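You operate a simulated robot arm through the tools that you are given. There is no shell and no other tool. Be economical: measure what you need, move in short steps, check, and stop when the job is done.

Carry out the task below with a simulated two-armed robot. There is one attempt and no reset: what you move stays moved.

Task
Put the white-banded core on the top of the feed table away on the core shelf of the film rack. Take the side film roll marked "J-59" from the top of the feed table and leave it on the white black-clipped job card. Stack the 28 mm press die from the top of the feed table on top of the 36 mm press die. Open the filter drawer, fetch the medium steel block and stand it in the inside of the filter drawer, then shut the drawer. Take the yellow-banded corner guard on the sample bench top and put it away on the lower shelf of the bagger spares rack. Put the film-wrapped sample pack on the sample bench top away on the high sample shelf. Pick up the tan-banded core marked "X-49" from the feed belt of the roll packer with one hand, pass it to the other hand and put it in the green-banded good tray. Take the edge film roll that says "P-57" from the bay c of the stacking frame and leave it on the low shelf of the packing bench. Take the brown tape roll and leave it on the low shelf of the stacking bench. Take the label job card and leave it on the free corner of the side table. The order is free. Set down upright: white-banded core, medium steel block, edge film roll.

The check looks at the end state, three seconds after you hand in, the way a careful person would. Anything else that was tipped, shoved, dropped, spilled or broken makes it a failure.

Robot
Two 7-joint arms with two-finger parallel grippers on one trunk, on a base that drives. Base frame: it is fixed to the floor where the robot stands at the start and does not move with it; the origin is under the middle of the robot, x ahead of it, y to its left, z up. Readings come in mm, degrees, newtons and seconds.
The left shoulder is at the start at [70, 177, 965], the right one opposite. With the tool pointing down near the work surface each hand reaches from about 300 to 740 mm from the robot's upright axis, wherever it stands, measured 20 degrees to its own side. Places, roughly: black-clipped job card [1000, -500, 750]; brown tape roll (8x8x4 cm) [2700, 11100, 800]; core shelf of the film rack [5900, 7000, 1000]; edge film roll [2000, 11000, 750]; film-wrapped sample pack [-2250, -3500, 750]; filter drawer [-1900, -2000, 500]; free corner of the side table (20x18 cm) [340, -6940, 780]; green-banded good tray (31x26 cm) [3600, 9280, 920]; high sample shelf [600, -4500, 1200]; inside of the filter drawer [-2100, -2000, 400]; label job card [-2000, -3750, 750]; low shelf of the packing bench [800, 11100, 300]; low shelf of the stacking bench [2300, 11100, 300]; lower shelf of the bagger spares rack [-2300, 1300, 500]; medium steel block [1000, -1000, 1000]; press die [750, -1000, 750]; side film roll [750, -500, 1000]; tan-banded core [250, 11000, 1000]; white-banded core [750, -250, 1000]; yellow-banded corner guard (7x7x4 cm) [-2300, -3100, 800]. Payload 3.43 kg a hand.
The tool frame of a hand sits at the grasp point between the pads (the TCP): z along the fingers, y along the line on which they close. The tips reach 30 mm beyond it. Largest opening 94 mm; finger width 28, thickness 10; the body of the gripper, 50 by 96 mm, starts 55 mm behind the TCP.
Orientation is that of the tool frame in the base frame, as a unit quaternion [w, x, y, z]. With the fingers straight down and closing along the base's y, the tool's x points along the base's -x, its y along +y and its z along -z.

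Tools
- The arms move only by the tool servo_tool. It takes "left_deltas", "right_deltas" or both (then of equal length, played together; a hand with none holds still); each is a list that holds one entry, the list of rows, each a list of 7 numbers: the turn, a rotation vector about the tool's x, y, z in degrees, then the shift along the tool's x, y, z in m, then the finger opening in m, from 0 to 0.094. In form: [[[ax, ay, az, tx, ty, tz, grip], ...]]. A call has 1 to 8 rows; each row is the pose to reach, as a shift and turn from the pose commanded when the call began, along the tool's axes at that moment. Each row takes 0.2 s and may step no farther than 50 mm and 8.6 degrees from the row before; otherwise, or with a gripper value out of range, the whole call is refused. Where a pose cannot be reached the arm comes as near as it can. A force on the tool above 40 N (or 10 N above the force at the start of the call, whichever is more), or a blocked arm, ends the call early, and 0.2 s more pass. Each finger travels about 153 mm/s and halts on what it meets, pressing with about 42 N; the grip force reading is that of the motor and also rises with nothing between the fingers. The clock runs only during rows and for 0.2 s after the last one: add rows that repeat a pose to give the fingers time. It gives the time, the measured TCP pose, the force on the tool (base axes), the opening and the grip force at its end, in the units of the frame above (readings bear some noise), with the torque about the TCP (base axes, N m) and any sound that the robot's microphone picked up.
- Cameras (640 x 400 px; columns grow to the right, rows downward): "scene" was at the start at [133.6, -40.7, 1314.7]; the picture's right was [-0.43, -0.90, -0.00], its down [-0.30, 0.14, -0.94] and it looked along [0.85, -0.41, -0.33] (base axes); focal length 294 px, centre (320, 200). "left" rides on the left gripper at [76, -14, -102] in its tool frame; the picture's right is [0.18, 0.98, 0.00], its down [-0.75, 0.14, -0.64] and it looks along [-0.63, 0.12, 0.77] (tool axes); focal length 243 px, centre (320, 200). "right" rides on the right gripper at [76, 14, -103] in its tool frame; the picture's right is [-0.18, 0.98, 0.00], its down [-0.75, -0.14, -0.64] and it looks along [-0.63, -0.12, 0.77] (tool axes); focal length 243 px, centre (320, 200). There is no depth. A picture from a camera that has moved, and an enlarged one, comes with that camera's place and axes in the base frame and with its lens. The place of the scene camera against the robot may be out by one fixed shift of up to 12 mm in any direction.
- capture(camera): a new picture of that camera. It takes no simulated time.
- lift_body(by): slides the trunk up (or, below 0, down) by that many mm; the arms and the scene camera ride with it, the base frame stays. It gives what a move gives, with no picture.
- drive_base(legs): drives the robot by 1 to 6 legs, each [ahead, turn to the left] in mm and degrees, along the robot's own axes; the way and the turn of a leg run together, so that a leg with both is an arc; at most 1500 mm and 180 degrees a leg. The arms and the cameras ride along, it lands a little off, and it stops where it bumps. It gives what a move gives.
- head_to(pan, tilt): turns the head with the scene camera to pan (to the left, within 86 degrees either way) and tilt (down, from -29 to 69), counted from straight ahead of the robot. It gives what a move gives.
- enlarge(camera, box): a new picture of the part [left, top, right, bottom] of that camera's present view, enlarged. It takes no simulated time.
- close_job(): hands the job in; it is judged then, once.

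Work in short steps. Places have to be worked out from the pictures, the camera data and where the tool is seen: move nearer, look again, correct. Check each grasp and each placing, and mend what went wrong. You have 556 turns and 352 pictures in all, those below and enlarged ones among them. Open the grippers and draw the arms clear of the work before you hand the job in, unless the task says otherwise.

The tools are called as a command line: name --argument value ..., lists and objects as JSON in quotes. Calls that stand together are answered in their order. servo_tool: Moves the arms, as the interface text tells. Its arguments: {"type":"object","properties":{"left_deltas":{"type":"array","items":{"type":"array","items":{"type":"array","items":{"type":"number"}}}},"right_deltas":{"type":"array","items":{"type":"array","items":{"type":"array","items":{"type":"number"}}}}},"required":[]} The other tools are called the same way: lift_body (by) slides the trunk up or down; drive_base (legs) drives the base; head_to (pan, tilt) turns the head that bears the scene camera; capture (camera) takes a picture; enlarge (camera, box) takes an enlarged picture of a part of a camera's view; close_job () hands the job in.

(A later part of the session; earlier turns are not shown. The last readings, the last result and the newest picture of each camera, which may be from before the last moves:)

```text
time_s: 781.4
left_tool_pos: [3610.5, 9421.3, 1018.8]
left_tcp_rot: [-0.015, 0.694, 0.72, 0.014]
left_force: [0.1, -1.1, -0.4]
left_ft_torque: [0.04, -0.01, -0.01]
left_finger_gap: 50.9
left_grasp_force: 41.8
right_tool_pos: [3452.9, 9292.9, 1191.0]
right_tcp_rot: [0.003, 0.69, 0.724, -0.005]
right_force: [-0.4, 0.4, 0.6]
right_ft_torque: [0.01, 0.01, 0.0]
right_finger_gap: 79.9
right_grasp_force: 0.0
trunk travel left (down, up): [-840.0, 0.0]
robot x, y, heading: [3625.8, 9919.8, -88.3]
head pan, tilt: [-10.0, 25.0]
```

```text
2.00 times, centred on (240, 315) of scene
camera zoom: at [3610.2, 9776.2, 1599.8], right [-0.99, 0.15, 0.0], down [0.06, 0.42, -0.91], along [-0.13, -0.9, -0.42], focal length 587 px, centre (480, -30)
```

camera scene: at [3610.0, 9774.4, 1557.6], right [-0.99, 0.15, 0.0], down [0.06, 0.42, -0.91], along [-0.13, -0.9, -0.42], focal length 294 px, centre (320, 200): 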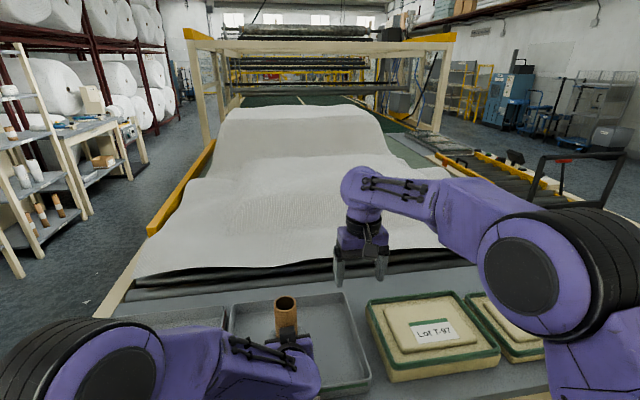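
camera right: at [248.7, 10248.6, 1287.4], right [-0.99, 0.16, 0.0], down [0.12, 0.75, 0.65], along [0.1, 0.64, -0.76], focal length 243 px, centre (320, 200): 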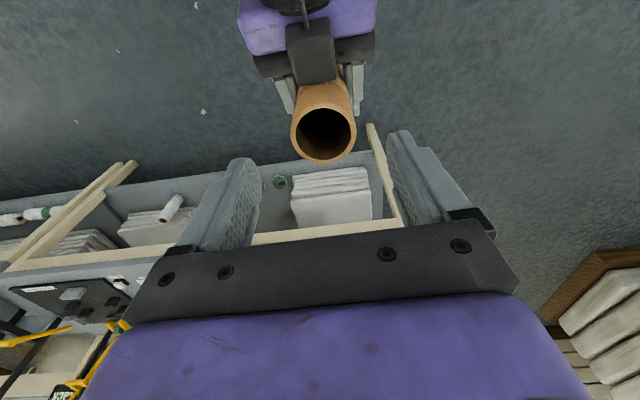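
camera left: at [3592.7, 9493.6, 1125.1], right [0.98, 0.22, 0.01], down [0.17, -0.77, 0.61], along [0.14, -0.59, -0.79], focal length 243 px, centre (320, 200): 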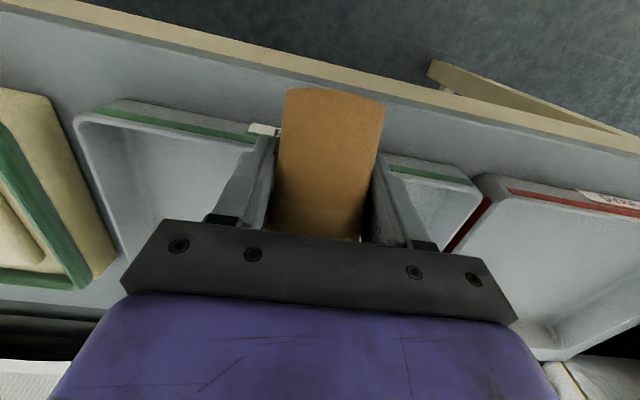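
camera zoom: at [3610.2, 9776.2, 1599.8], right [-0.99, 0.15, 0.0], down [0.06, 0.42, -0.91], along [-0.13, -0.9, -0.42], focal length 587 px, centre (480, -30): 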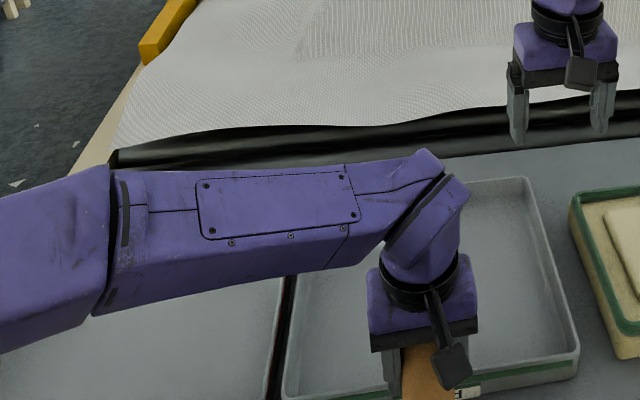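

Tray unmoved. I rotate the remaining 27° so the core is level, then drive 115 mm ahead.

servo_tool --left_deltas '[[[0, 7, 0, 0, 0, 0, 0.03], [0, 14, 0, 0, 0, 0, 0.03], [0, 21, 0, 0, 0, 0, 0.03], [0, 27, 0, 0, 0, 0, 0.03], [0, 27, 0, 0, 0, 0, 0.03]]]'

drive_base --legs '[[60, 0], [55, 0]]'

capture --camera "left"

capture --camera "scene"

```text
time_s: 782.6
left_tool_pos: [3609.5, 9420.9, 1019.5]
left_tcp_rot: [-0.182, 0.671, 0.697, 0.175]
left_force: [0.4, -0.3, -0.9]
left_ft_torque: [0.01, 0.0, 0.04]
left_finger_gap: 50.8
left_grasp_force: 41.7
right_tool_pos: [3452.8, 9292.8, 1191.1]
right_tcp_rot: [0.003, 0.69, 0.724, -0.005]
right_force: [0.9, 0.0, -0.1]
right_ft_torque: [-0.01, 0.01, 0.0]
right_finger_gap: 79.9
right_grasp_force: 0.1
trunk travel left (down, up): [-840.0, 0.0]
robot x, y, heading: [3623.4, 9921.5, -88.6]
head pan, tilt: [-10.0, 25.0]
```

```text
time_s: 784.1
left_tool_pos: [3612.9, 9301.2, 1019.8]
left_tcp_rot: [-0.183, 0.671, 0.698, 0.173]
left_force: [-0.3, -0.9, -0.2]
left_ft_torque: [0.03, 0.0, -0.01]
left_finger_gap: 50.8
left_grasp_force: 42.4
right_tool_pos: [3456.1, 9174.3, 1192.5]
right_tcp_rot: [0.004, 0.69, 0.724, -0.006]
right_force: [0.0, 0.3, 0.9]
right_ft_torque: [0.03, -0.01, 0.02]
right_finger_gap: 80.1
right_grasp_force: 0.1
trunk travel left (down, up): [-840.0, 0.0]
robot x, y, heading: [3626.7, 9804.8, -88.3]
head pan, tilt: [-10.0, 25.0]
```

```text
115 pictures are left
camera left: at [3596.5, 9317.8, 1147.8], right [0.98, 0.2, 0.09], down [0.18, -0.96, 0.19], along [0.12, -0.17, -0.98], focal length 243 px, centre (320, 200)
```

left: 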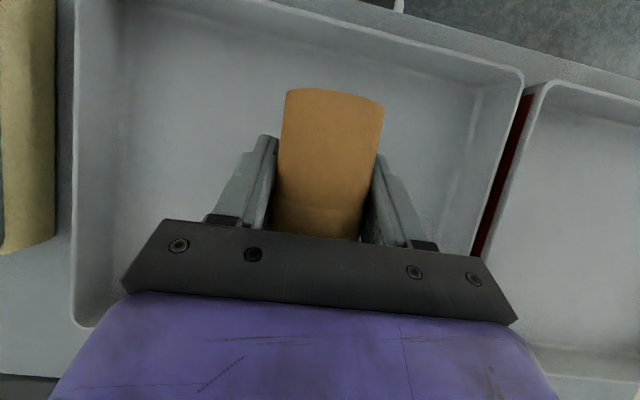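

```text
114 pictures are left
camera scene: at [3614.3, 9634.7, 1599.5], right [-0.99, 0.15, 0.0], down [0.06, 0.43, -0.9], along [-0.13, -0.89, -0.44], focal length 294 px, centre (320, 200)
```

scene: 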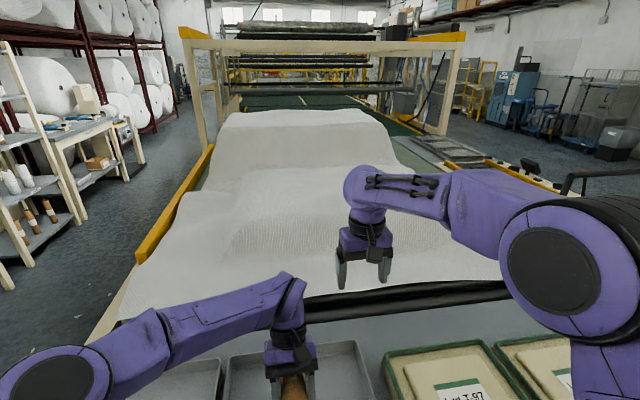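

The core lies level above the tray. I lower the left hand 80 mm, then feel the floor.

servo_tool --left_deltas '[[[0, 0, 0, -0.012, 0, 0.022, 0.03], [0, 0, 0, -0.024, 0, 0.044, 0.03], [0, 0, 0, -0.034, 0, 0.061, 0.03], [0, 0, 0, -0.039, 0, 0.07, 0.03]]]'

capture --camera "left"

```text
time_s: 785.0
left_tool_pos: [3611.1, 9318.5, 962.2]
left_tcp_rot: [-0.171, 0.673, 0.702, 0.158]
left_force: [0.9, 0.2, 0.3]
left_ft_torque: [-0.04, -0.01, 0.03]
left_finger_gap: 50.6
left_grasp_force: 42.0
right_tool_pos: [3455.5, 9201.8, 1206.2]
right_tcp_rot: [0.013, 0.689, 0.725, -0.015]
right_force: [-0.8, 0.4, 1.2]
right_ft_torque: [-0.07, 0.02, 0.02]
right_finger_gap: 79.9
right_grasp_force: 0.1
trunk travel left (down, up): [-840.0, 0.0]
robot x, y, heading: [3626.0, 9801.1, -88.4]
head pan, tilt: [-10.0, 25.0]
stopped in row 4 (left hand): the force on the tool passed its limit (the readings are from after the stop); the commanded pose is now the measured one
```

```text
113 pictures are left
camera left: at [3595.8, 9340.2, 1088.7], right [0.98, 0.21, 0.08], down [0.19, -0.96, 0.23], along [0.12, -0.21, -0.97], focal length 243 px, centre (320, 200)
```

left: 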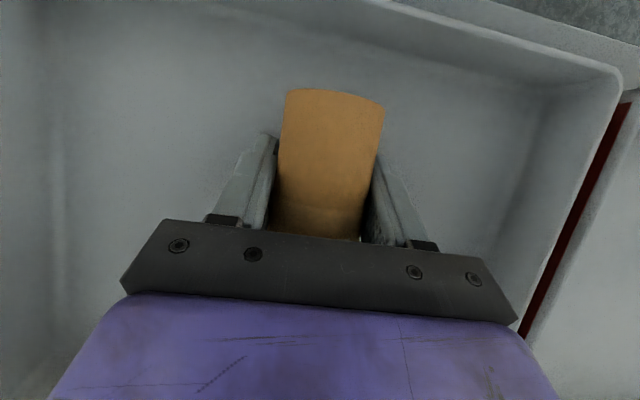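

Contact with the tray floor. I open slowly, then rise straight up.

servo_tool --left_deltas '[[[0, 0, 0, 0, 0, 0, 0.052], [0, 0, 0, 0, 0, 0, 0.06], [0, 0, 0, 0, 0, 0, 0.075], [0, 0, 0, 0, 0, 0, 0.08], [0, 0, 0, 0.012, 0, -0.022, 0.08], [0, 0, 0, 0.03, 0, -0.055, 0.08], [0, 0, 0, 0.05, 0, -0.09, 0.08]]]'

capture --camera "left"

```text
time_s: 786.6
left_tool_pos: [3610.3, 9317.5, 1063.4]
left_tcp_rot: [-0.173, 0.672, 0.701, 0.161]
left_force: [-0.3, 0.2, 0.4]
left_ft_torque: [0.0, 0.01, 0.02]
left_finger_gap: 80.2
left_grasp_force: 0.1
right_tool_pos: [3455.8, 9194.3, 1202.4]
right_tcp_rot: [0.01, 0.689, 0.725, -0.013]
right_force: [0.4, 0.6, 0.5]
right_ft_torque: [0.01, 0.01, -0.02]
right_finger_gap: 79.9
right_grasp_force: 0.1
trunk travel left (down, up): [-840.0, 0.0]
robot x, y, heading: [3628.9, 9798.0, -88.2]
head pan, tilt: [-10.0, 25.0]
```

```text
112 pictures are left
camera left: at [3595.0, 9337.8, 1188.7], right [0.97, 0.21, 0.08], down [0.19, -0.96, 0.22], along [0.12, -0.2, -0.97], focal length 243 px, centre (320, 200)
```

left: 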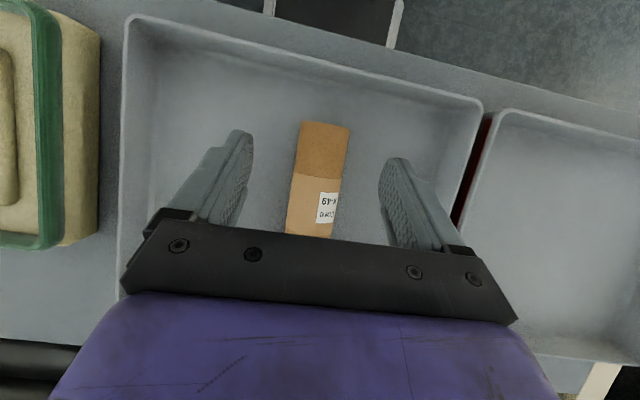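

X-49 lies in the green Good tray. Now the white-banded core: I back off, straighten the left hand, and return to the stacking bench.

drive_base --legs '[[-300, 0]]'

servo_tool --left_deltas '[[[0, -6, 0, 0, 0, 0, 0.08], [0, -12, 0, 0, 0, 0, 0.08], [0, -18, 0, 0, 0, 0, 0.08], [0, -26, 0, 0, 0, 0, 0.08]]]'

drive_base --legs '[[0, -92], [1370, 0], [0, -90]]'

head_to --pan 0 --tilt 35

capture --camera "scene"

```text
time_s: 788.7
left_tool_pos: [3603.4, 9615.8, 1061.1]
left_tcp_rot: [-0.174, 0.671, 0.702, 0.161]
left_force: [-0.4, -1.1, -1.2]
left_ft_torque: [-0.01, 0.03, -0.04]
left_finger_gap: 80.1
left_grasp_force: 0.1
right_tool_pos: [3448.6, 9493.1, 1200.3]
right_tcp_rot: [0.009, 0.689, 0.724, -0.013]
right_force: [0.4, 0.2, -0.3]
right_ft_torque: [0.04, 0.02, -0.02]
right_finger_gap: 80.2
right_grasp_force: 0.1
trunk travel left (down, up): [-840.0, 0.0]
robot x, y, heading: [3620.2, 10103.4, -88.5]
head pan, tilt: [-10.0, 25.0]
```

```text
time_s: 789.7
left_tool_pos: [3602.1, 9618.6, 1062.7]
left_tcp_rot: [-0.01, 0.69, 0.723, 0.004]
left_force: [0.1, -0.5, -0.1]
left_ft_torque: [-0.01, 0.02, 0.01]
left_finger_gap: 80.1
left_grasp_force: 0.0
right_tool_pos: [3448.1, 9494.3, 1201.0]
right_tcp_rot: [0.011, 0.689, 0.725, -0.013]
right_force: [-0.3, 0.7, -1.0]
right_ft_torque: [-0.02, 0.01, 0.04]
right_finger_gap: 80.0
right_grasp_force: 0.1
trunk travel left (down, up): [-840.0, 0.0]
robot x, y, heading: [3616.8, 10102.2, -88.5]
head pan, tilt: [-10.0, 25.0]
```

```text
time_s: 804.3
left_tool_pos: [2293.1, 10610.3, 1060.4]
left_tcp_rot: [-0.006, -0.698, 0.716, -0.011]
left_force: [0.6, -0.5, -0.3]
left_ft_torque: [-0.02, -0.02, 0.01]
left_finger_gap: 79.9
left_grasp_force: 0.0
right_tool_pos: [2456.9, 10721.3, 1200.2]
right_tcp_rot: [0.013, -0.699, 0.715, 0.008]
right_force: [-0.4, 0.4, -0.4]
right_ft_torque: [0.02, 0.0, -0.01]
right_finger_gap: 79.5
right_grasp_force: 0.1
trunk travel left (down, up): [-840.0, 0.0]
robot x, y, heading: [2240.8, 10125.1, 87.6]
head pan, tilt: [-10.0, 25.0]
```

```text
time_s: 805.1
left_tool_pos: [2292.6, 10610.2, 1062.1]
left_tcp_rot: [-0.006, -0.697, 0.717, -0.012]
left_force: [0.6, -0.6, -0.3]
left_ft_torque: [-0.01, 0.04, -0.02]
left_finger_gap: 79.8
left_grasp_force: 0.0
right_tool_pos: [2456.2, 10720.8, 1201.9]
right_tcp_rot: [0.013, -0.699, 0.715, 0.009]
right_force: [0.3, 0.0, 0.5]
right_ft_torque: [-0.01, 0.01, -0.01]
right_finger_gap: 80.1
right_grasp_force: 0.1
trunk travel left (down, up): [-840.0, 0.0]
robot x, y, heading: [2239.5, 10131.8, 87.2]
head pan, tilt: [0.0, 35.0]
```

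```text
111 pictures are left
camera scene: at [2248.1, 10266.4, 1584.2], right [1.0, -0.05, 0.0], down [-0.03, -0.57, -0.82], along [0.04, 0.82, -0.57], focal length 294 px, centre (320, 200)
```

scene: 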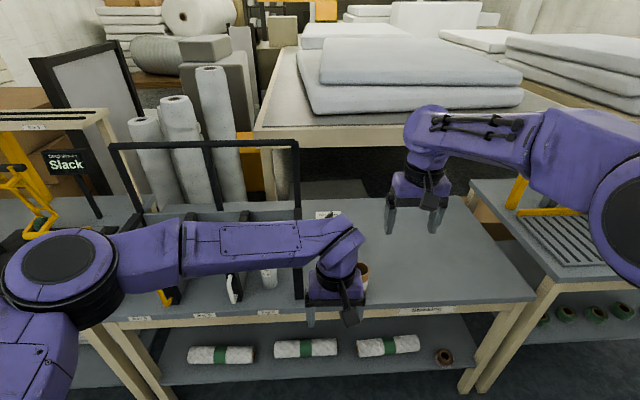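

I move the left hand aside, square up, and bring the right hand (tilting 35°) to a pre-grasp behind/above the core.

servo_tool --left_deltas '[[[0, 0, 0, 0, 0.04, 0, 0.08], [0, 0, 0, 0, 0.08, 0, 0.08], [0, 0, 0, 0, 0.12, 0, 0.08], [0, 0, 0, 0, 0.16, 0, 0.08], [0, 0, 0, 0, 0.2, 0, 0.08]]]'

drive_base --legs '[[0, 2.6], [60, 0]]'

servo_tool --right_deltas '[[[0, -4.4, 0, -0.008, 0.003, 0.036, 0.09], [0, -8.8, 0, -0.016, 0.006, 0.073, 0.09], [0, -13.2, 0, -0.024, 0.009, 0.11, 0.09], [0, -17.6, 0, -0.032, 0.012, 0.146, 0.09], [0, -22, 0, -0.04, 0.015, 0.183, 0.09], [0, -26.4, 0, -0.048, 0.018, 0.22, 0.09], [0, -30.8, 0, -0.056, 0.021, 0.256, 0.09], [0, -35, 0, -0.064, 0.024, 0.285, 0.09]]]'

capture --camera "right"

```text
time_s: 806.3
left_tool_pos: [2090.8, 10614.1, 1061.4]
left_tcp_rot: [-0.006, -0.697, 0.717, -0.011]
left_force: [0.1, 1.0, 0.7]
left_ft_torque: [-0.05, -0.03, 0.0]
left_finger_gap: 79.9
left_grasp_force: 0.1
right_tool_pos: [2453.8, 10720.3, 1203.0]
right_tcp_rot: [0.014, -0.699, 0.715, 0.009]
right_force: [0.2, -0.3, 0.0]
right_ft_torque: [-0.01, 0.01, 0.0]
right_finger_gap: 80.1
right_grasp_force: 0.1
trunk travel left (down, up): [-840.0, 0.0]
robot x, y, heading: [2244.0, 10128.6, 87.4]
head pan, tilt: [0.0, 35.0]
```

```text
time_s: 807.6
left_tool_pos: [2073.1, 10654.5, 1068.3]
left_tcp_rot: [0.002, 0.714, -0.7, 0.006]
left_force: [-0.3, 1.4, 0.8]
left_ft_torque: [0.06, -0.03, -0.02]
left_finger_gap: 80.1
left_grasp_force: 0.0
right_tool_pos: [2430.8, 10776.2, 1210.4]
right_tcp_rot: [-0.018, 0.715, -0.699, -0.015]
right_force: [0.3, -0.2, 1.2]
right_ft_torque: [0.06, 0.01, -0.02]
right_finger_gap: 79.7
right_grasp_force: 0.1
trunk travel left (down, up): [-840.0, 0.0]
robot x, y, heading: [2238.7, 10185.6, 90.0]
head pan, tilt: [0.0, 35.0]
```

```text
time_s: 809.4
left_tool_pos: [2071.6, 10664.6, 1063.1]
left_tcp_rot: [0.003, 0.713, -0.701, 0.01]
left_force: [-0.1, 0.1, 0.5]
left_ft_torque: [-0.02, -0.03, 0.02]
left_finger_gap: 79.8
left_grasp_force: 0.0
right_tool_pos: [2402.9, 10862.6, 921.7]
right_tcp_rot: [-0.226, 0.678, -0.662, -0.226]
right_force: [0.9, 0.8, 0.2]
right_ft_torque: [0.03, 0.05, 0.01]
right_finger_gap: 90.0
right_grasp_force: 0.1
trunk travel left (down, up): [-840.0, 0.0]
robot x, y, heading: [2239.6, 10188.0, 89.8]
head pan, tilt: [0.0, 35.0]
```

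```text
110 pictures are left
camera right: at [2392.5, 10738.6, 957.3], right [-0.99, 0.12, 0.11], down [0.13, 0.21, 0.97], along [0.1, 0.97, -0.23], focal length 243 px, centre (320, 200)
```

right: 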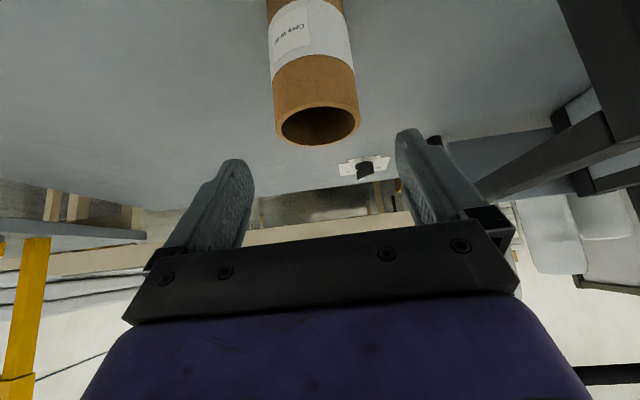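

Core top ≈[2405,10901,862]. I advance ~103 mm along the fingers onto the core and close.

servo_tool --right_deltas '[[[0, 0, 0, 0.005, -0.001, 0.026, 0.092], [0, 0, 0, 0.009, -0.001, 0.052, 0.092], [0, 0, 0, 0.0135, -0.002, 0.078, 0.092], [0, 0, 0, 0.018, -0.002, 0.103, 0.092], [0, 0, 0, 0.018, -0.002, 0.103, 0.092]]]'

capture --camera "right"

```text
time_s: 810.6
left_tool_pos: [2071.1, 10663.3, 1063.3]
left_tcp_rot: [0.003, 0.713, -0.701, 0.009]
left_force: [0.0, 0.3, 0.0]
left_ft_torque: [-0.01, 0.01, -0.01]
left_finger_gap: 79.9
left_grasp_force: 0.1
right_tool_pos: [2405.9, 10907.8, 831.4]
right_tcp_rot: [-0.225, 0.679, -0.662, -0.226]
right_force: [0.3, -1.6, 4.5]
right_ft_torque: [-0.16, 0.02, -0.02]
right_finger_gap: 92.0
right_grasp_force: 0.0
trunk travel left (down, up): [-840.0, 0.0]
robot x, y, heading: [2240.2, 10190.0, 89.8]
head pan, tilt: [0.0, 35.0]
```

```text
109 pictures are left
camera right: at [2394.0, 10784.4, 866.2], right [-0.99, 0.13, 0.11], down [0.13, 0.21, 0.97], along [0.1, 0.97, -0.23], focal length 243 px, centre (320, 200)
```

right: 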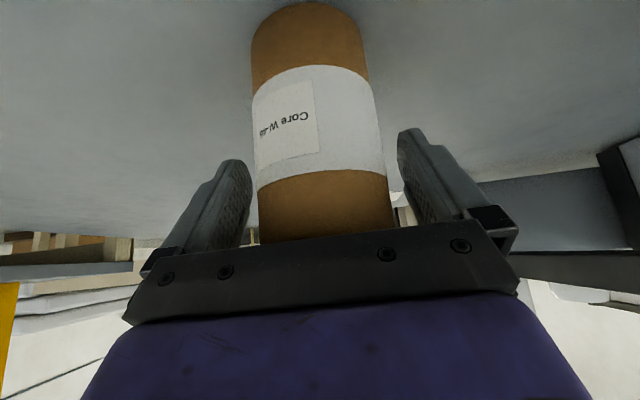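

Slight touch (4.5 N); I ease back 4 mm and close.

servo_tool --right_deltas '[[[0, 0, 0, 0, 0, -0.004, 0.092], [0, 0, 0, 0, 0, -0.004, 0.07], [0, 0, 0, 0, 0, -0.004, 0.04], [0, 0, 0, 0, 0, -0.004, 0.04], [0, 0, 0, 0, 0, -0.004, 0.04]]]'

capture --camera "right"

```text
time_s: 811.8
left_tool_pos: [2070.8, 10663.6, 1062.6]
left_tcp_rot: [0.004, 0.713, -0.701, 0.009]
left_force: [-0.6, -0.1, 0.3]
left_ft_torque: [0.03, 0.0, 0.0]
left_finger_gap: 79.8
left_grasp_force: 0.2
right_tool_pos: [2406.6, 10904.8, 833.2]
right_tcp_rot: [-0.225, 0.678, -0.662, -0.225]
right_force: [-0.3, 0.2, 0.8]
right_ft_torque: [-0.01, 0.03, 0.02]
right_finger_gap: 58.9
right_grasp_force: 41.7
trunk travel left (down, up): [-840.0, 0.0]
robot x, y, heading: [2241.0, 10184.6, 90.0]
head pan, tilt: [0.0, 35.0]
```

```text
108 pictures are left
camera right: at [2394.2, 10782.2, 868.1], right [-0.99, 0.13, 0.11], down [0.13, 0.22, 0.97], along [0.1, 0.97, -0.23], focal length 243 px, centre (320, 200)
```

right: 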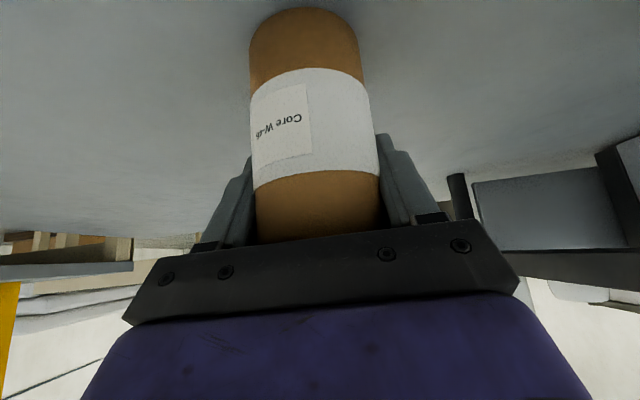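

Gripped at 58.9 mm – that's simply the bare core's diameter (the band is thicker), so the grip is stable. I lift and back away, then head for the film rack.

servo_tool --right_deltas '[[[0, 0, 0, -0.018, 0, -0.024, 0.04], [0, 0, 0, -0.036, 0, -0.048, 0.04], [0, 0, 0, -0.048, 0, -0.064, 0.04]]]'

drive_base --legs '[[-200, 0], [0, -90]]'

lift_body --by -40

drive_base --legs '[[1500, 0], [1250, 0], [0, -90]]'

head_to --pan 30 --tilt 15

capture --camera "scene"

```text
time_s: 812.6
left_tool_pos: [2072.1, 10664.6, 1063.2]
left_tcp_rot: [0.003, 0.713, -0.701, 0.01]
left_force: [-0.4, -0.1, -0.6]
left_ft_torque: [0.02, 0.01, 0.04]
left_finger_gap: 80.0
left_grasp_force: 0.0
right_tool_pos: [2405.5, 10905.0, 910.9]
right_tcp_rot: [-0.224, 0.679, -0.662, -0.226]
right_force: [-0.7, 0.9, -1.1]
right_ft_torque: [0.01, 0.01, -0.01]
right_finger_gap: 59.1
right_grasp_force: 42.0
trunk travel left (down, up): [-840.0, 0.0]
robot x, y, heading: [2243.2, 10189.9, 89.9]
head pan, tilt: [0.0, 35.0]
```

```text
time_s: 818.0
left_tool_pos: [2717.0, 10160.5, 1062.6]
left_tcp_rot: [-0.009, -0.014, 1.0, -0.004]
left_force: [-0.3, 0.4, -0.1]
left_ft_torque: [0.01, 0.01, 0.03]
left_finger_gap: 79.8
left_grasp_force: 0.1
right_tool_pos: [2959.7, 9830.3, 912.3]
right_tcp_rot: [0.319, -0.016, 0.948, 0.002]
right_force: [-0.7, 0.0, 0.3]
right_ft_torque: [-0.01, 0.02, 0.03]
right_finger_gap: 59.0
right_grasp_force: 42.0
trunk travel left (down, up): [-840.0, 0.0]
robot x, y, heading: [2242.3, 9985.7, 0.3]
head pan, tilt: [0.0, 35.0]
```

```text
time_s: 818.9
left_tool_pos: [2716.4, 10161.0, 1023.6]
left_tcp_rot: [-0.01, -0.015, 1.0, -0.006]
left_force: [0.8, 0.1, 0.2]
left_ft_torque: [0.0, -0.01, -0.02]
left_finger_gap: 80.4
left_grasp_force: 0.0
right_tool_pos: [2960.5, 9830.8, 871.9]
right_tcp_rot: [0.32, -0.016, 0.947, 0.003]
right_force: [0.0, 0.1, -0.5]
right_ft_torque: [-0.01, -0.02, 0.03]
right_finger_gap: 58.8
right_grasp_force: 42.3
trunk travel left (down, up): [-800.0, 40.0]
robot x, y, heading: [2245.3, 9981.6, 0.5]
head pan, tilt: [0.0, 35.0]
```

```text
time_s: 836.0
left_tool_pos: [5148.7, 9556.8, 1022.4]
left_tcp_rot: [-0.01, 0.697, 0.717, 0.003]
left_force: [0.1, -0.4, -0.1]
left_ft_torque: [0.03, 0.0, 0.02]
left_finger_gap: 79.9
left_grasp_force: 0.1
right_tool_pos: [4818.3, 9312.4, 872.1]
right_tcp_rot: [0.227, 0.658, 0.682, -0.224]
right_force: [0.7, 0.7, 0.9]
right_ft_torque: [-0.03, 0.03, 0.0]
right_finger_gap: 59.2
right_grasp_force: 41.9
trunk travel left (down, up): [-800.0, 40.0]
robot x, y, heading: [4972.9, 10028.7, -89.6]
head pan, tilt: [0.0, 35.0]
```

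```text
time_s: 836.9
left_tool_pos: [5149.3, 9557.7, 1021.8]
left_tcp_rot: [-0.01, 0.696, 0.718, 0.003]
left_force: [0.1, 0.7, 0.2]
left_ft_torque: [-0.01, 0.02, -0.01]
left_finger_gap: 80.0
left_grasp_force: 0.0
right_tool_pos: [4818.4, 9313.4, 871.0]
right_tcp_rot: [0.227, 0.658, 0.682, -0.223]
right_force: [0.2, -0.8, -0.8]
right_ft_torque: [-0.02, 0.01, -0.01]
right_finger_gap: 59.0
right_grasp_force: 41.8
trunk travel left (down, up): [-800.0, 40.0]
robot x, y, heading: [4969.0, 10031.1, -89.4]
head pan, tilt: [30.0, 15.0]
```

```text
107 pictures are left
camera scene: at [5020.4, 9901.6, 1576.1], right [-0.86, -0.51, 0.0], down [-0.13, 0.22, -0.97], along [0.49, -0.83, -0.26], focal length 294 px, centre (320, 200)
```

scene: 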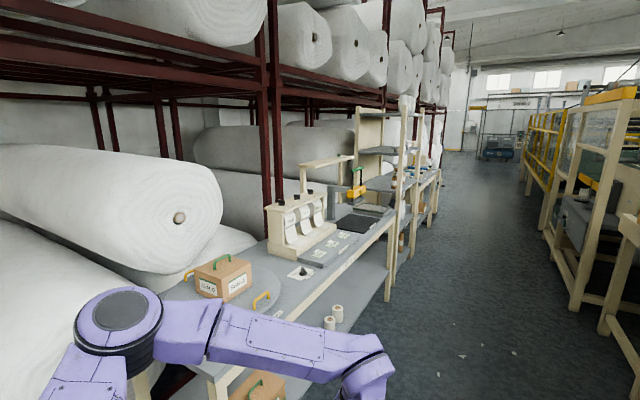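

Aisle clear. I drive south to about [4850,7150] and face the rack.

drive_base --legs '[[0, -3], [1500, 0], [1380, 0], [0, 92.5]]'

head_to --pan 0 --tilt 20

capture --camera "scene"

```text
time_s: 855.4
left_tool_pos: [5267.2, 7304.0, 1023.8]
left_tcp_rot: [-0.01, -0.021, 1.0, -0.005]
left_force: [0.1, -0.5, 0.6]
left_ft_torque: [0.01, 0.0, 0.0]
left_finger_gap: 80.1
left_grasp_force: 0.0
right_tool_pos: [5515.0, 6978.2, 872.4]
right_tcp_rot: [0.318, -0.022, 0.948, 0.004]
right_force: [0.7, -0.3, -0.5]
right_ft_torque: [0.03, -0.01, -0.01]
right_finger_gap: 59.5
right_grasp_force: 42.5
trunk travel left (down, up): [-800.0, 40.0]
robot x, y, heading: [4796.7, 7124.2, 1.3]
head pan, tilt: [30.0, 15.0]
```

```text
time_s: 856.3
left_tool_pos: [5266.0, 7304.2, 1023.7]
left_tcp_rot: [-0.009, -0.02, 1.0, -0.005]
left_force: [0.0, -0.7, -0.2]
left_ft_torque: [0.02, -0.02, 0.02]
left_finger_gap: 80.0
left_grasp_force: 0.1
right_tool_pos: [5515.5, 6976.9, 871.1]
right_tcp_rot: [0.318, -0.022, 0.948, 0.005]
right_force: [-0.3, -0.2, -0.8]
right_ft_torque: [-0.01, -0.01, -0.02]
right_finger_gap: 59.0
right_grasp_force: 42.2
trunk travel left (down, up): [-800.0, 40.0]
robot x, y, heading: [4798.0, 7126.5, 1.2]
head pan, tilt: [0.0, 20.0]
```

```text
106 pictures are left
camera scene: at [4937.9, 7127.0, 1568.0], right [0.02, -1.0, 0.0], down [-0.34, -0.01, -0.94], along [0.94, 0.02, -0.34], focal length 294 px, centre (320, 200)
```

scene: 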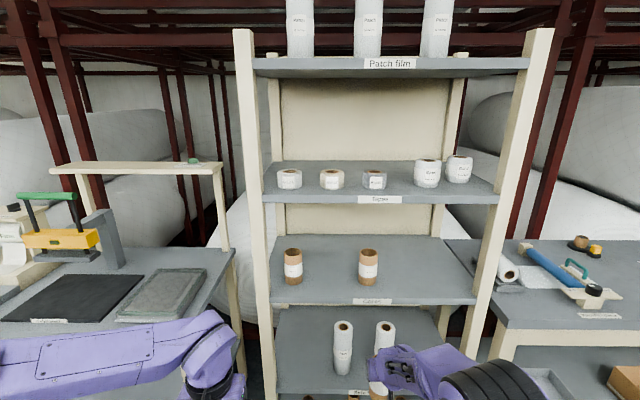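

enlarge --camera "scene" --box '[240, 150, 520, 330]'

```text
2.22 times, centred on (380, 240) of scene
camera zoom: at [4937.9, 7127.0, 1568.0], right [0.02, -1.0, 0.0], down [-0.34, -0.01, -0.94], along [0.94, 0.02, -0.34], focal length 652 px, centre (187, 111)
```

zoom: 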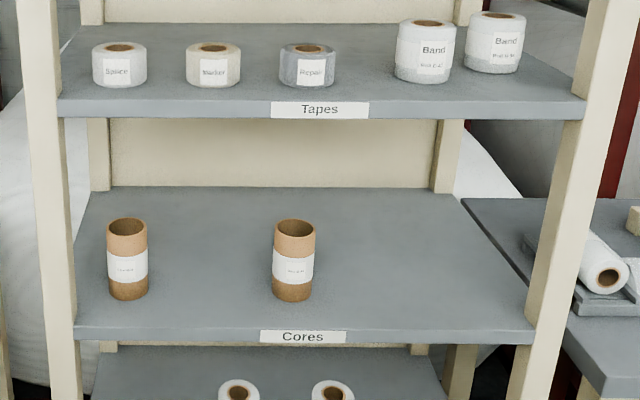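

The "Cores" shelf (z≈926) has two cores left and centre; right part is free. I'll stand it at y≈6800. I shift 180 mm right, then raise the hand to z≈1030.

drive_base --legs '[[0, -91.2], [180, 0], [0, 90]]'

lift_body --by 40

servo_tool --right_deltas '[[[0, 0, 0, -0.018, 0, -0.023, 0.04], [0, 0, 0, -0.036, 0, -0.046, 0.04], [0, 0, 0, -0.054, 0, -0.069, 0.04], [0, 0, 0, -0.073, 0, -0.095, 0.04], [0, 0, 0, -0.073, 0, -0.095, 0.04]]]'

capture --camera "scene"

capture --camera "right"

```text
time_s: 865.6
left_tool_pos: [5266.8, 7126.7, 1024.1]
left_tcp_rot: [-0.01, -0.021, 1.0, -0.006]
left_force: [-0.7, 0.3, -0.4]
left_ft_torque: [0.02, 0.01, 0.02]
left_finger_gap: 79.9
left_grasp_force: 0.1
right_tool_pos: [5514.3, 6800.2, 871.2]
right_tcp_rot: [0.318, -0.022, 0.948, 0.004]
right_force: [0.2, 0.8, -0.2]
right_ft_torque: [0.0, 0.03, 0.01]
right_finger_gap: 59.3
right_grasp_force: 42.0
trunk travel left (down, up): [-800.0, 40.0]
robot x, y, heading: [4794.1, 6945.3, 1.4]
head pan, tilt: [0.0, 20.0]
```

```text
time_s: 866.5
left_tool_pos: [5265.6, 7127.4, 1062.3]
left_tcp_rot: [-0.01, -0.021, 1.0, -0.004]
left_force: [0.5, -0.8, 0.8]
left_ft_torque: [0.0, -0.03, 0.04]
left_finger_gap: 80.2
left_grasp_force: 0.1
right_tool_pos: [5514.2, 6799.6, 910.3]
right_tcp_rot: [0.319, -0.023, 0.948, 0.005]
right_force: [0.2, 0.9, -0.2]
right_ft_torque: [0.01, 0.03, 0.0]
right_finger_gap: 59.2
right_grasp_force: 42.0
trunk travel left (down, up): [-840.0, 0.0]
robot x, y, heading: [4792.3, 6947.1, 1.0]
head pan, tilt: [0.0, 20.0]
```

```text
time_s: 867.7
left_tool_pos: [5265.0, 7126.8, 1062.4]
left_tcp_rot: [-0.009, -0.021, 1.0, -0.005]
left_force: [0.5, -1.1, -0.7]
left_ft_torque: [-0.01, 0.01, 0.0]
left_finger_gap: 79.9
left_grasp_force: 0.0
right_tool_pos: [5515.8, 6800.1, 1030.2]
right_tcp_rot: [0.318, -0.023, 0.948, 0.005]
right_force: [-0.4, -0.3, -0.7]
right_ft_torque: [0.04, -0.02, 0.02]
right_finger_gap: 58.8
right_grasp_force: 41.9
trunk travel left (down, up): [-840.0, 0.0]
robot x, y, heading: [4792.9, 6945.0, 1.2]
head pan, tilt: [0.0, 20.0]
```

```text
104 pictures are left
camera scene: at [4936.3, 6948.6, 1607.9], right [0.02, -1.0, 0.0], down [-0.34, -0.01, -0.94], along [0.94, 0.02, -0.34], focal length 294 px, centre (320, 200)
```

scene: 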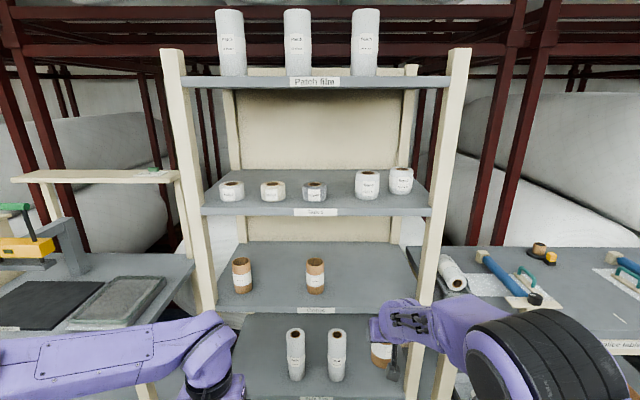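

```text
103 pictures are left
camera right: at [5392.1, 6809.6, 1066.5], right [0.1, 0.99, 0.11], down [0.22, -0.13, 0.97], along [0.97, -0.07, -0.23], focal length 243 px, centre (320, 200)
```

right: 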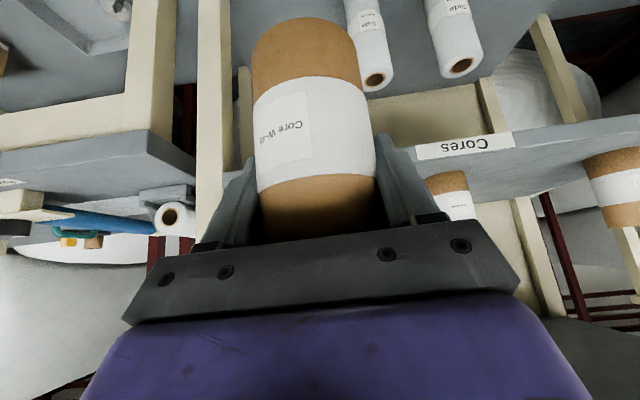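

Re-triangulated: rack front x≈5690, shelf z≈968, so I target the core at x≈5755, y≈6800. I raise 38 mm and drive in 200 mm.

servo_tool --right_deltas '[[[0, 0, 0, -0.012, 0, -0.015, 0.04], [0, 0, 0, -0.023, 0, -0.03, 0.04], [0, 0, 0, -0.023, 0, -0.03, 0.04]]]'

drive_base --legs '[[100, 0], [60, 0]]'

servo_tool --right_deltas '[[[0, 0, 0, 0, 0, 0, 0.04], [0, 0, 0, 0, 0, 0, 0.04], [0, 0, 0, 0, 0, 0, 0.04], [0, 0, 0, 0, 0, 0, 0.04], [0, 0, 0, 0, 0, 0, 0.04]]]'

capture --camera "right"

capture --camera "scene"

```text
time_s: 868.5
left_tool_pos: [5265.8, 7126.5, 1063.0]
left_tcp_rot: [-0.011, -0.021, 1.0, -0.005]
left_force: [0.5, -0.3, -0.6]
left_ft_torque: [0.0, 0.03, -0.04]
left_finger_gap: 79.8
left_grasp_force: 0.1
right_tool_pos: [5514.7, 6801.0, 1068.8]
right_tcp_rot: [0.317, -0.023, 0.948, 0.005]
right_force: [-0.6, 0.3, -1.0]
right_ft_torque: [0.0, 0.02, 0.0]
right_finger_gap: 58.9
right_grasp_force: 42.1
trunk travel left (down, up): [-840.0, 0.0]
robot x, y, heading: [4794.6, 6946.8, 1.1]
head pan, tilt: [0.0, 20.0]
```

```text
time_s: 870.8
left_tool_pos: [5414.2, 7128.2, 1067.1]
left_tcp_rot: [-0.001, -0.02, 1.0, -0.005]
left_force: [0.8, 0.3, -0.5]
left_ft_torque: [0.03, 0.09, -0.01]
left_finger_gap: 80.1
left_grasp_force: 0.1
right_tool_pos: [5666.6, 6802.1, 1079.1]
right_tcp_rot: [0.33, -0.022, 0.944, 0.005]
right_force: [1.0, 0.2, -1.7]
right_ft_torque: [-0.02, 0.03, -0.03]
right_finger_gap: 58.9
right_grasp_force: 41.9
trunk travel left (down, up): [-840.0, 0.0]
robot x, y, heading: [4954.0, 6949.2, 1.3]
head pan, tilt: [0.0, 20.0]
stopped in leg 2: the robot was blocked; the commanded pose is now the measured one
```

```text
time_s: 872.0
left_tool_pos: [5402.5, 7127.7, 1072.1]
left_tcp_rot: [0.005, -0.02, 1.0, -0.005]
left_force: [0.7, 0.8, 0.4]
left_ft_torque: [0.04, 0.04, 0.0]
left_finger_gap: 80.2
left_grasp_force: 0.1
right_tool_pos: [5653.3, 6802.9, 1085.3]
right_tcp_rot: [0.334, -0.022, 0.942, 0.005]
right_force: [0.4, 0.4, -0.3]
right_ft_torque: [0.02, 0.0, 0.01]
right_finger_gap: 59.2
right_grasp_force: 41.8
trunk travel left (down, up): [-840.0, 0.0]
robot x, y, heading: [4953.4, 6953.1, 1.1]
head pan, tilt: [0.0, 20.0]
```

```text
102 pictures are left
camera right: at [5529.4, 6811.0, 1117.0], right [0.1, 0.99, 0.11], down [0.19, -0.13, 0.97], along [0.98, -0.08, -0.2], focal length 243 px, centre (320, 200)
```

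right: 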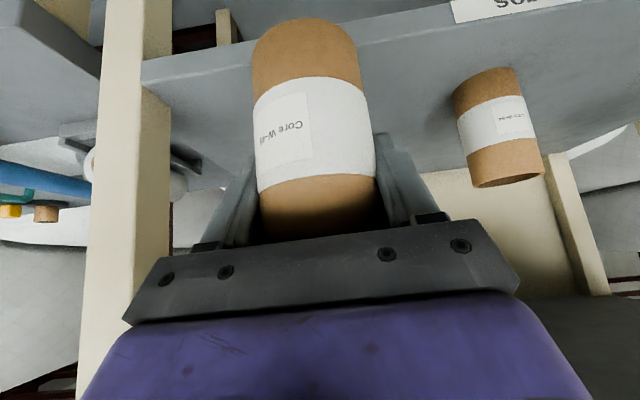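

```text
101 pictures are left
camera scene: at [5098.6, 6951.5, 1607.7], right [0.02, -1.0, 0.0], down [-0.34, -0.01, -0.94], along [0.94, 0.02, -0.34], focal length 294 px, centre (320, 200)
```

scene: 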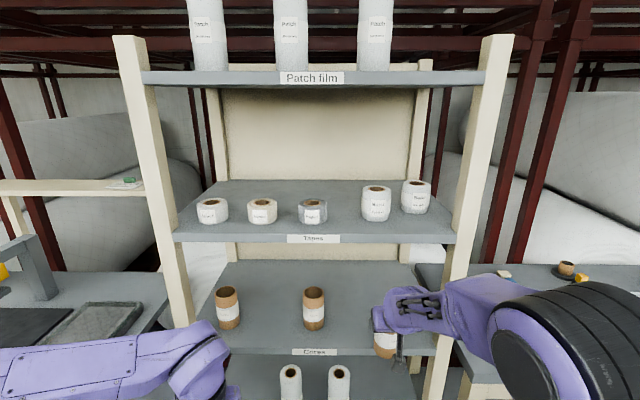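

The trunk leans a little when fully raised. I extend with the arm: ~100 mm forward at the same height.

servo_tool --right_deltas '[[[0, 0, 0, -0.02, 0, 0.015, 0.04], [0, 0, 0, -0.04, 0, 0.03, 0.04], [0, 0, 0, -0.06, 0, 0.046, 0.04], [0, 0, 0, -0.08, 0, 0.062, 0.04], [0, 0, 0, -0.08, 0, 0.062, 0.04]]]'

capture --camera "right"

```text
time_s: 873.1
left_tool_pos: [5398.8, 7128.2, 1072.8]
left_tcp_rot: [0.005, -0.02, 1.0, -0.005]
left_force: [-1.2, 0.4, 0.6]
left_ft_torque: [0.02, -0.01, 0.0]
left_finger_gap: 79.8
left_grasp_force: 0.0
right_tool_pos: [5753.3, 6807.6, 1088.6]
right_tcp_rot: [0.335, -0.023, 0.942, 0.005]
right_force: [-0.4, 0.5, 0.2]
right_ft_torque: [-0.01, 0.0, 0.01]
right_finger_gap: 59.1
right_grasp_force: 41.4
trunk travel left (down, up): [-840.0, 0.0]
robot x, y, heading: [4956.1, 6951.0, 1.4]
head pan, tilt: [0.0, 20.0]
```

```text
100 pictures are left
camera right: at [5628.7, 6816.7, 1120.0], right [0.1, 0.99, 0.11], down [0.19, -0.13, 0.97], along [0.98, -0.08, -0.2], focal length 243 px, centre (320, 200)
```

right: 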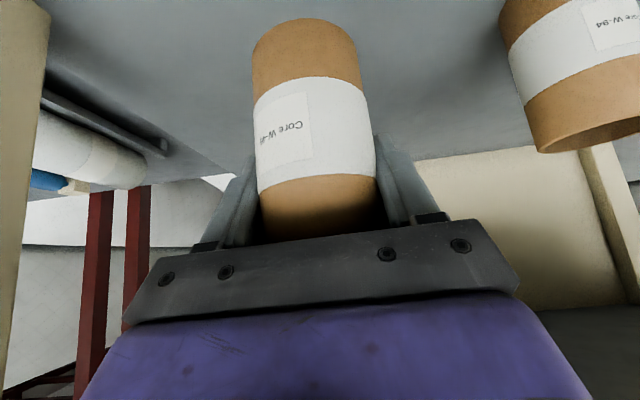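

Over the shelf beside W-84. I correct the 1.9° lean and lower 35 mm.

servo_tool --right_deltas '[[[0, 1, 0, 0.007, 0, 0.009, 0.04], [0, 1.9, 0, 0.014, 0, 0.018, 0.04], [0, 1.9, 0, 0.021, 0, 0.028, 0.04], [0, 1.9, 0, 0.021, 0, 0.028, 0.04]]]'

servo_tool --right_deltas '[[[0, 0, 0, 0.0025, 0, 0.003, 0.04], [0, 0, 0, 0.005, 0, 0.006, 0.04], [0, 0, 0, 0.005, 0, 0.006, 0.04]]]'

enlarge --camera "scene" --box '[280, 220, 480, 390]'

```text
time_s: 874.1
left_tool_pos: [5400.9, 7128.5, 1072.7]
left_tcp_rot: [0.006, -0.019, 1.0, -0.005]
left_force: [-0.1, 0.9, -0.1]
left_ft_torque: [0.0, -0.02, 0.01]
left_finger_gap: 80.0
left_grasp_force: 0.0
right_tool_pos: [5755.1, 6807.7, 1052.7]
right_tcp_rot: [0.319, -0.021, 0.947, 0.003]
right_force: [0.7, 0.2, -0.5]
right_ft_torque: [0.01, 0.01, 0.02]
right_finger_gap: 58.9
right_grasp_force: 41.8
trunk travel left (down, up): [-840.0, 0.0]
robot x, y, heading: [4951.4, 6949.4, 1.1]
head pan, tilt: [0.0, 20.0]
```

```text
time_s: 875.0
left_tool_pos: [5401.2, 7128.4, 1072.7]
left_tcp_rot: [0.005, -0.02, 1.0, -0.005]
left_force: [0.0, -0.9, -0.3]
left_ft_torque: [-0.01, -0.03, 0.02]
left_finger_gap: 80.2
left_grasp_force: 0.1
right_tool_pos: [5753.9, 6806.1, 1046.9]
right_tcp_rot: [0.32, -0.023, 0.947, 0.004]
right_force: [0.4, 0.0, -1.1]
right_ft_torque: [0.01, 0.02, 0.0]
right_finger_gap: 59.0
right_grasp_force: 41.9
trunk travel left (down, up): [-840.0, 0.0]
robot x, y, heading: [4953.0, 6949.8, 1.2]
head pan, tilt: [0.0, 20.0]
```

```text
2.35 times, centred on (380, 305) of scene
camera zoom: at [5095.9, 6951.8, 1608.0], right [0.02, -1.0, 0.0], down [-0.34, -0.01, -0.94], along [0.94, 0.02, -0.34], focal length 690 px, centre (179, -47)
```

zoom: 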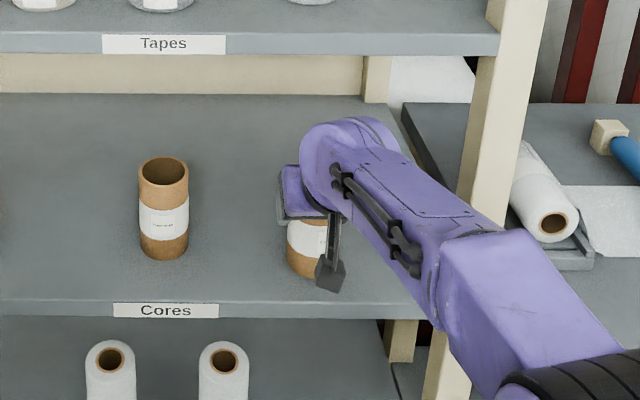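

Good position. I continue down in small steps.

servo_tool --right_deltas '[[[0, 0, 0, 0.0025, 0, 0.003, 0.04], [0, 0, 0, 0.005, 0, 0.006, 0.04], [0, 0, 0, 0.0075, 0, 0.009, 0.04]]]'

```text
time_s: 875.8
left_tool_pos: [5400.3, 7128.3, 1073.3]
left_tcp_rot: [0.006, -0.019, 1.0, -0.005]
left_force: [-0.4, 1.0, -0.1]
left_ft_torque: [0.02, 0.0, 0.0]
left_finger_gap: 80.1
left_grasp_force: 0.1
right_tool_pos: [5754.1, 6807.0, 1033.7]
right_tcp_rot: [0.319, -0.023, 0.947, 0.004]
right_force: [0.0, 0.3, -0.7]
right_ft_torque: [-0.01, 0.02, -0.02]
right_finger_gap: 58.9
right_grasp_force: 41.6
trunk travel left (down, up): [-840.0, 0.0]
robot x, y, heading: [4953.5, 6950.4, 1.1]
head pan, tilt: [0.0, 20.0]
```

servo_tool --right_deltas '[[[0, 0, 0, 0.0025, 0, 0.003, 0.04], [0, 0, 0, 0.005, 0, 0.006, 0.04], [0, 0, 0, 0.0075, 0, 0.009, 0.04]]]'

```text
time_s: 876.5
left_tool_pos: [5396.7, 7128.0, 1075.2]
left_tcp_rot: [0.007, -0.02, 1.0, -0.006]
left_force: [0.0, -0.3, 0.7]
left_ft_torque: [0.0, -0.03, -0.03]
left_finger_gap: 79.9
left_grasp_force: 0.1
right_tool_pos: [5751.9, 6808.3, 1031.9]
right_tcp_rot: [0.327, -0.021, 0.945, 0.004]
right_force: [8.0, -1.0, 32.8]
right_ft_torque: [0.12, 0.37, -0.01]
right_finger_gap: 59.1
right_grasp_force: 42.4
trunk travel left (down, up): [-840.0, 0.0]
robot x, y, heading: [4953.2, 6950.9, 1.0]
head pan, tilt: [0.0, 20.0]
```

Contact (33 N). I relax ~8 mm of command and check before opening.

servo_tool --right_deltas '[[[0, 0, 0, -0.0024, 0, -0.0032, 0.04], [0, 0, 0, -0.0046, 0, -0.006, 0.04], [0, 0, 0, -0.0046, 0, -0.006, 0.04]]]'

```text
time_s: 877.4
left_tool_pos: [5397.9, 7129.3, 1072.9]
left_tcp_rot: [0.007, -0.02, 1.0, -0.005]
left_force: [-0.8, -0.5, -0.6]
left_ft_torque: [-0.01, 0.01, -0.01]
left_finger_gap: 79.9
left_grasp_force: 0.0
right_tool_pos: [5752.5, 6806.1, 1031.5]
right_tcp_rot: [0.321, -0.023, 0.947, 0.003]
right_force: [7.1, -1.0, 18.0]
right_ft_torque: [0.3, -0.14, -0.08]
right_finger_gap: 59.1
right_grasp_force: 42.3
trunk travel left (down, up): [-840.0, 0.0]
robot x, y, heading: [4952.1, 6949.3, 1.2]
head pan, tilt: [0.0, 20.0]
```

Still 18 N; a little more relief, then open and retreat along the fingers.

servo_tool --right_deltas '[[[0, 0, 0, -0.002, 0, -0.003, 0.04], [0, 0, 0, -0.002, 0, -0.003, 0.07], [0, 0, 0, -0.002, 0, -0.003, 0.092], [0, 0, 0, -0.002, 0, -0.003, 0.092]]]'

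capture --camera "right"

```text
time_s: 878.4
left_tool_pos: [5400.9, 7128.6, 1072.6]
left_tcp_rot: [0.004, -0.02, 1.0, -0.005]
left_force: [0.0, 0.4, -0.8]
left_ft_torque: [0.03, 0.0, -0.01]
left_finger_gap: 80.2
left_grasp_force: 0.1
right_tool_pos: [5752.6, 6805.8, 1032.7]
right_tcp_rot: [0.319, -0.023, 0.948, 0.003]
right_force: [0.0, 0.0, -0.1]
right_ft_torque: [-0.03, 0.01, -0.01]
right_finger_gap: 91.7
right_grasp_force: 0.1
trunk travel left (down, up): [-840.0, 0.0]
robot x, y, heading: [4954.0, 6951.6, 1.4]
head pan, tilt: [0.0, 20.0]
```

```text
98 pictures are left
camera right: at [5629.6, 6815.2, 1068.7], right [0.1, 0.99, 0.1], down [0.22, -0.12, 0.97], along [0.97, -0.08, -0.23], focal length 243 px, centre (320, 200)
```

right: 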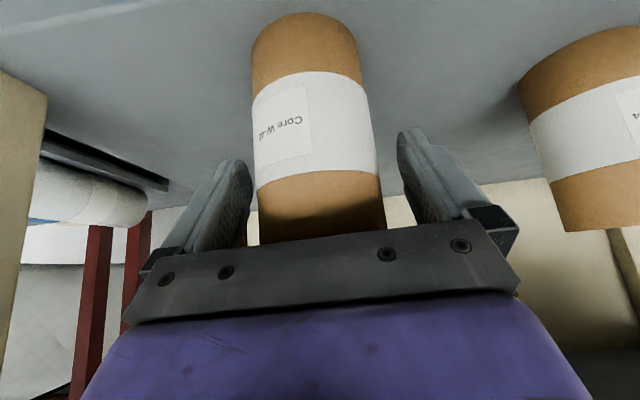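

Released, the core stands. I back out in short legs first.

drive_base --legs '[[-25, 0], [-25, 0], [-30, 0], [-40, 0], [-60, 0]]'

capture --camera "right"

drive_base --legs '[[-400, 0]]'

capture --camera "scene"

```text
time_s: 881.1
left_tool_pos: [5228.5, 7125.2, 1067.9]
left_tcp_rot: [0.0, -0.021, 1.0, -0.005]
left_force: [0.7, 0.5, -0.2]
left_ft_torque: [-0.01, 0.07, -0.01]
left_finger_gap: 79.9
left_grasp_force: 0.1
right_tool_pos: [5581.7, 6803.6, 1025.6]
right_tcp_rot: [0.314, -0.022, 0.949, 0.004]
right_force: [0.9, -0.7, 0.0]
right_ft_torque: [-0.02, 0.03, 0.03]
right_finger_gap: 92.2
right_grasp_force: 0.0
trunk travel left (down, up): [-840.0, 0.0]
robot x, y, heading: [4774.6, 6946.3, 1.2]
head pan, tilt: [0.0, 20.0]
```

```text
97 pictures are left
camera right: at [5458.8, 6811.7, 1062.3], right [0.1, 0.99, 0.1], down [0.23, -0.12, 0.97], along [0.97, -0.08, -0.24], focal length 243 px, centre (320, 200)
```

right: 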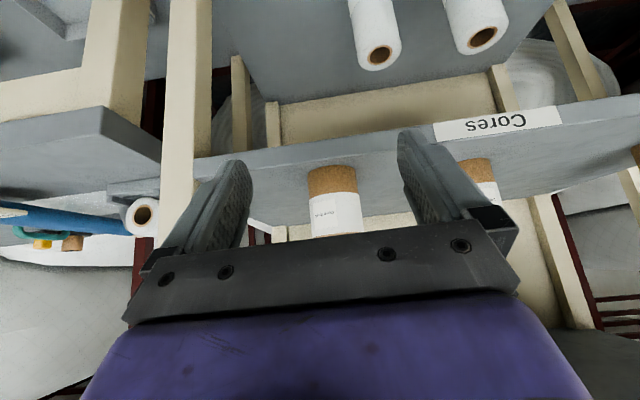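

```text
time_s: 883.0
left_tool_pos: [4988.2, 7115.9, 1080.6]
left_tcp_rot: [0.016, -0.014, 1.0, -0.006]
left_force: [-1.4, 0.2, 0.4]
left_ft_torque: [0.03, -0.06, 0.01]
left_finger_gap: 79.9
left_grasp_force: 0.0
right_tool_pos: [5344.3, 6786.2, 1041.7]
right_tcp_rot: [0.326, -0.015, 0.945, 0.0]
right_force: [-1.6, -1.1, -1.3]
right_ft_torque: [0.02, -0.15, 0.01]
right_finger_gap: 92.0
right_grasp_force: 0.1
trunk travel left (down, up): [-840.0, 0.0]
robot x, y, heading: [4563.1, 6944.1, -1.8]
head pan, tilt: [0.0, 20.0]
stopped in leg 1: the robot was blocked; the commanded pose is now the measured one
```

```text
96 pictures are left
camera scene: at [4686.2, 6936.6, 1609.7], right [-0.02, -1.0, 0.0], down [-0.33, 0.01, -0.94], along [0.94, -0.02, -0.33], focal length 294 px, centre (320, 200)
```

scene: 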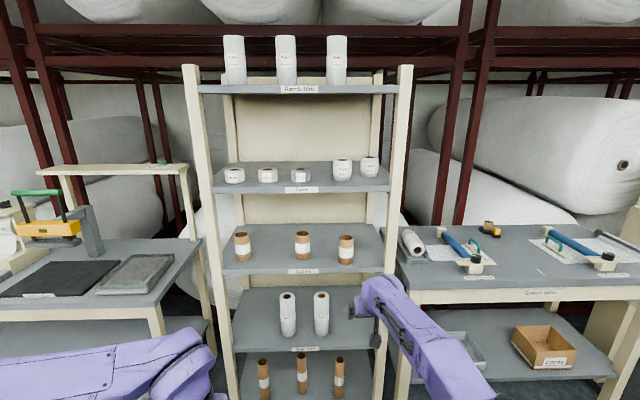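

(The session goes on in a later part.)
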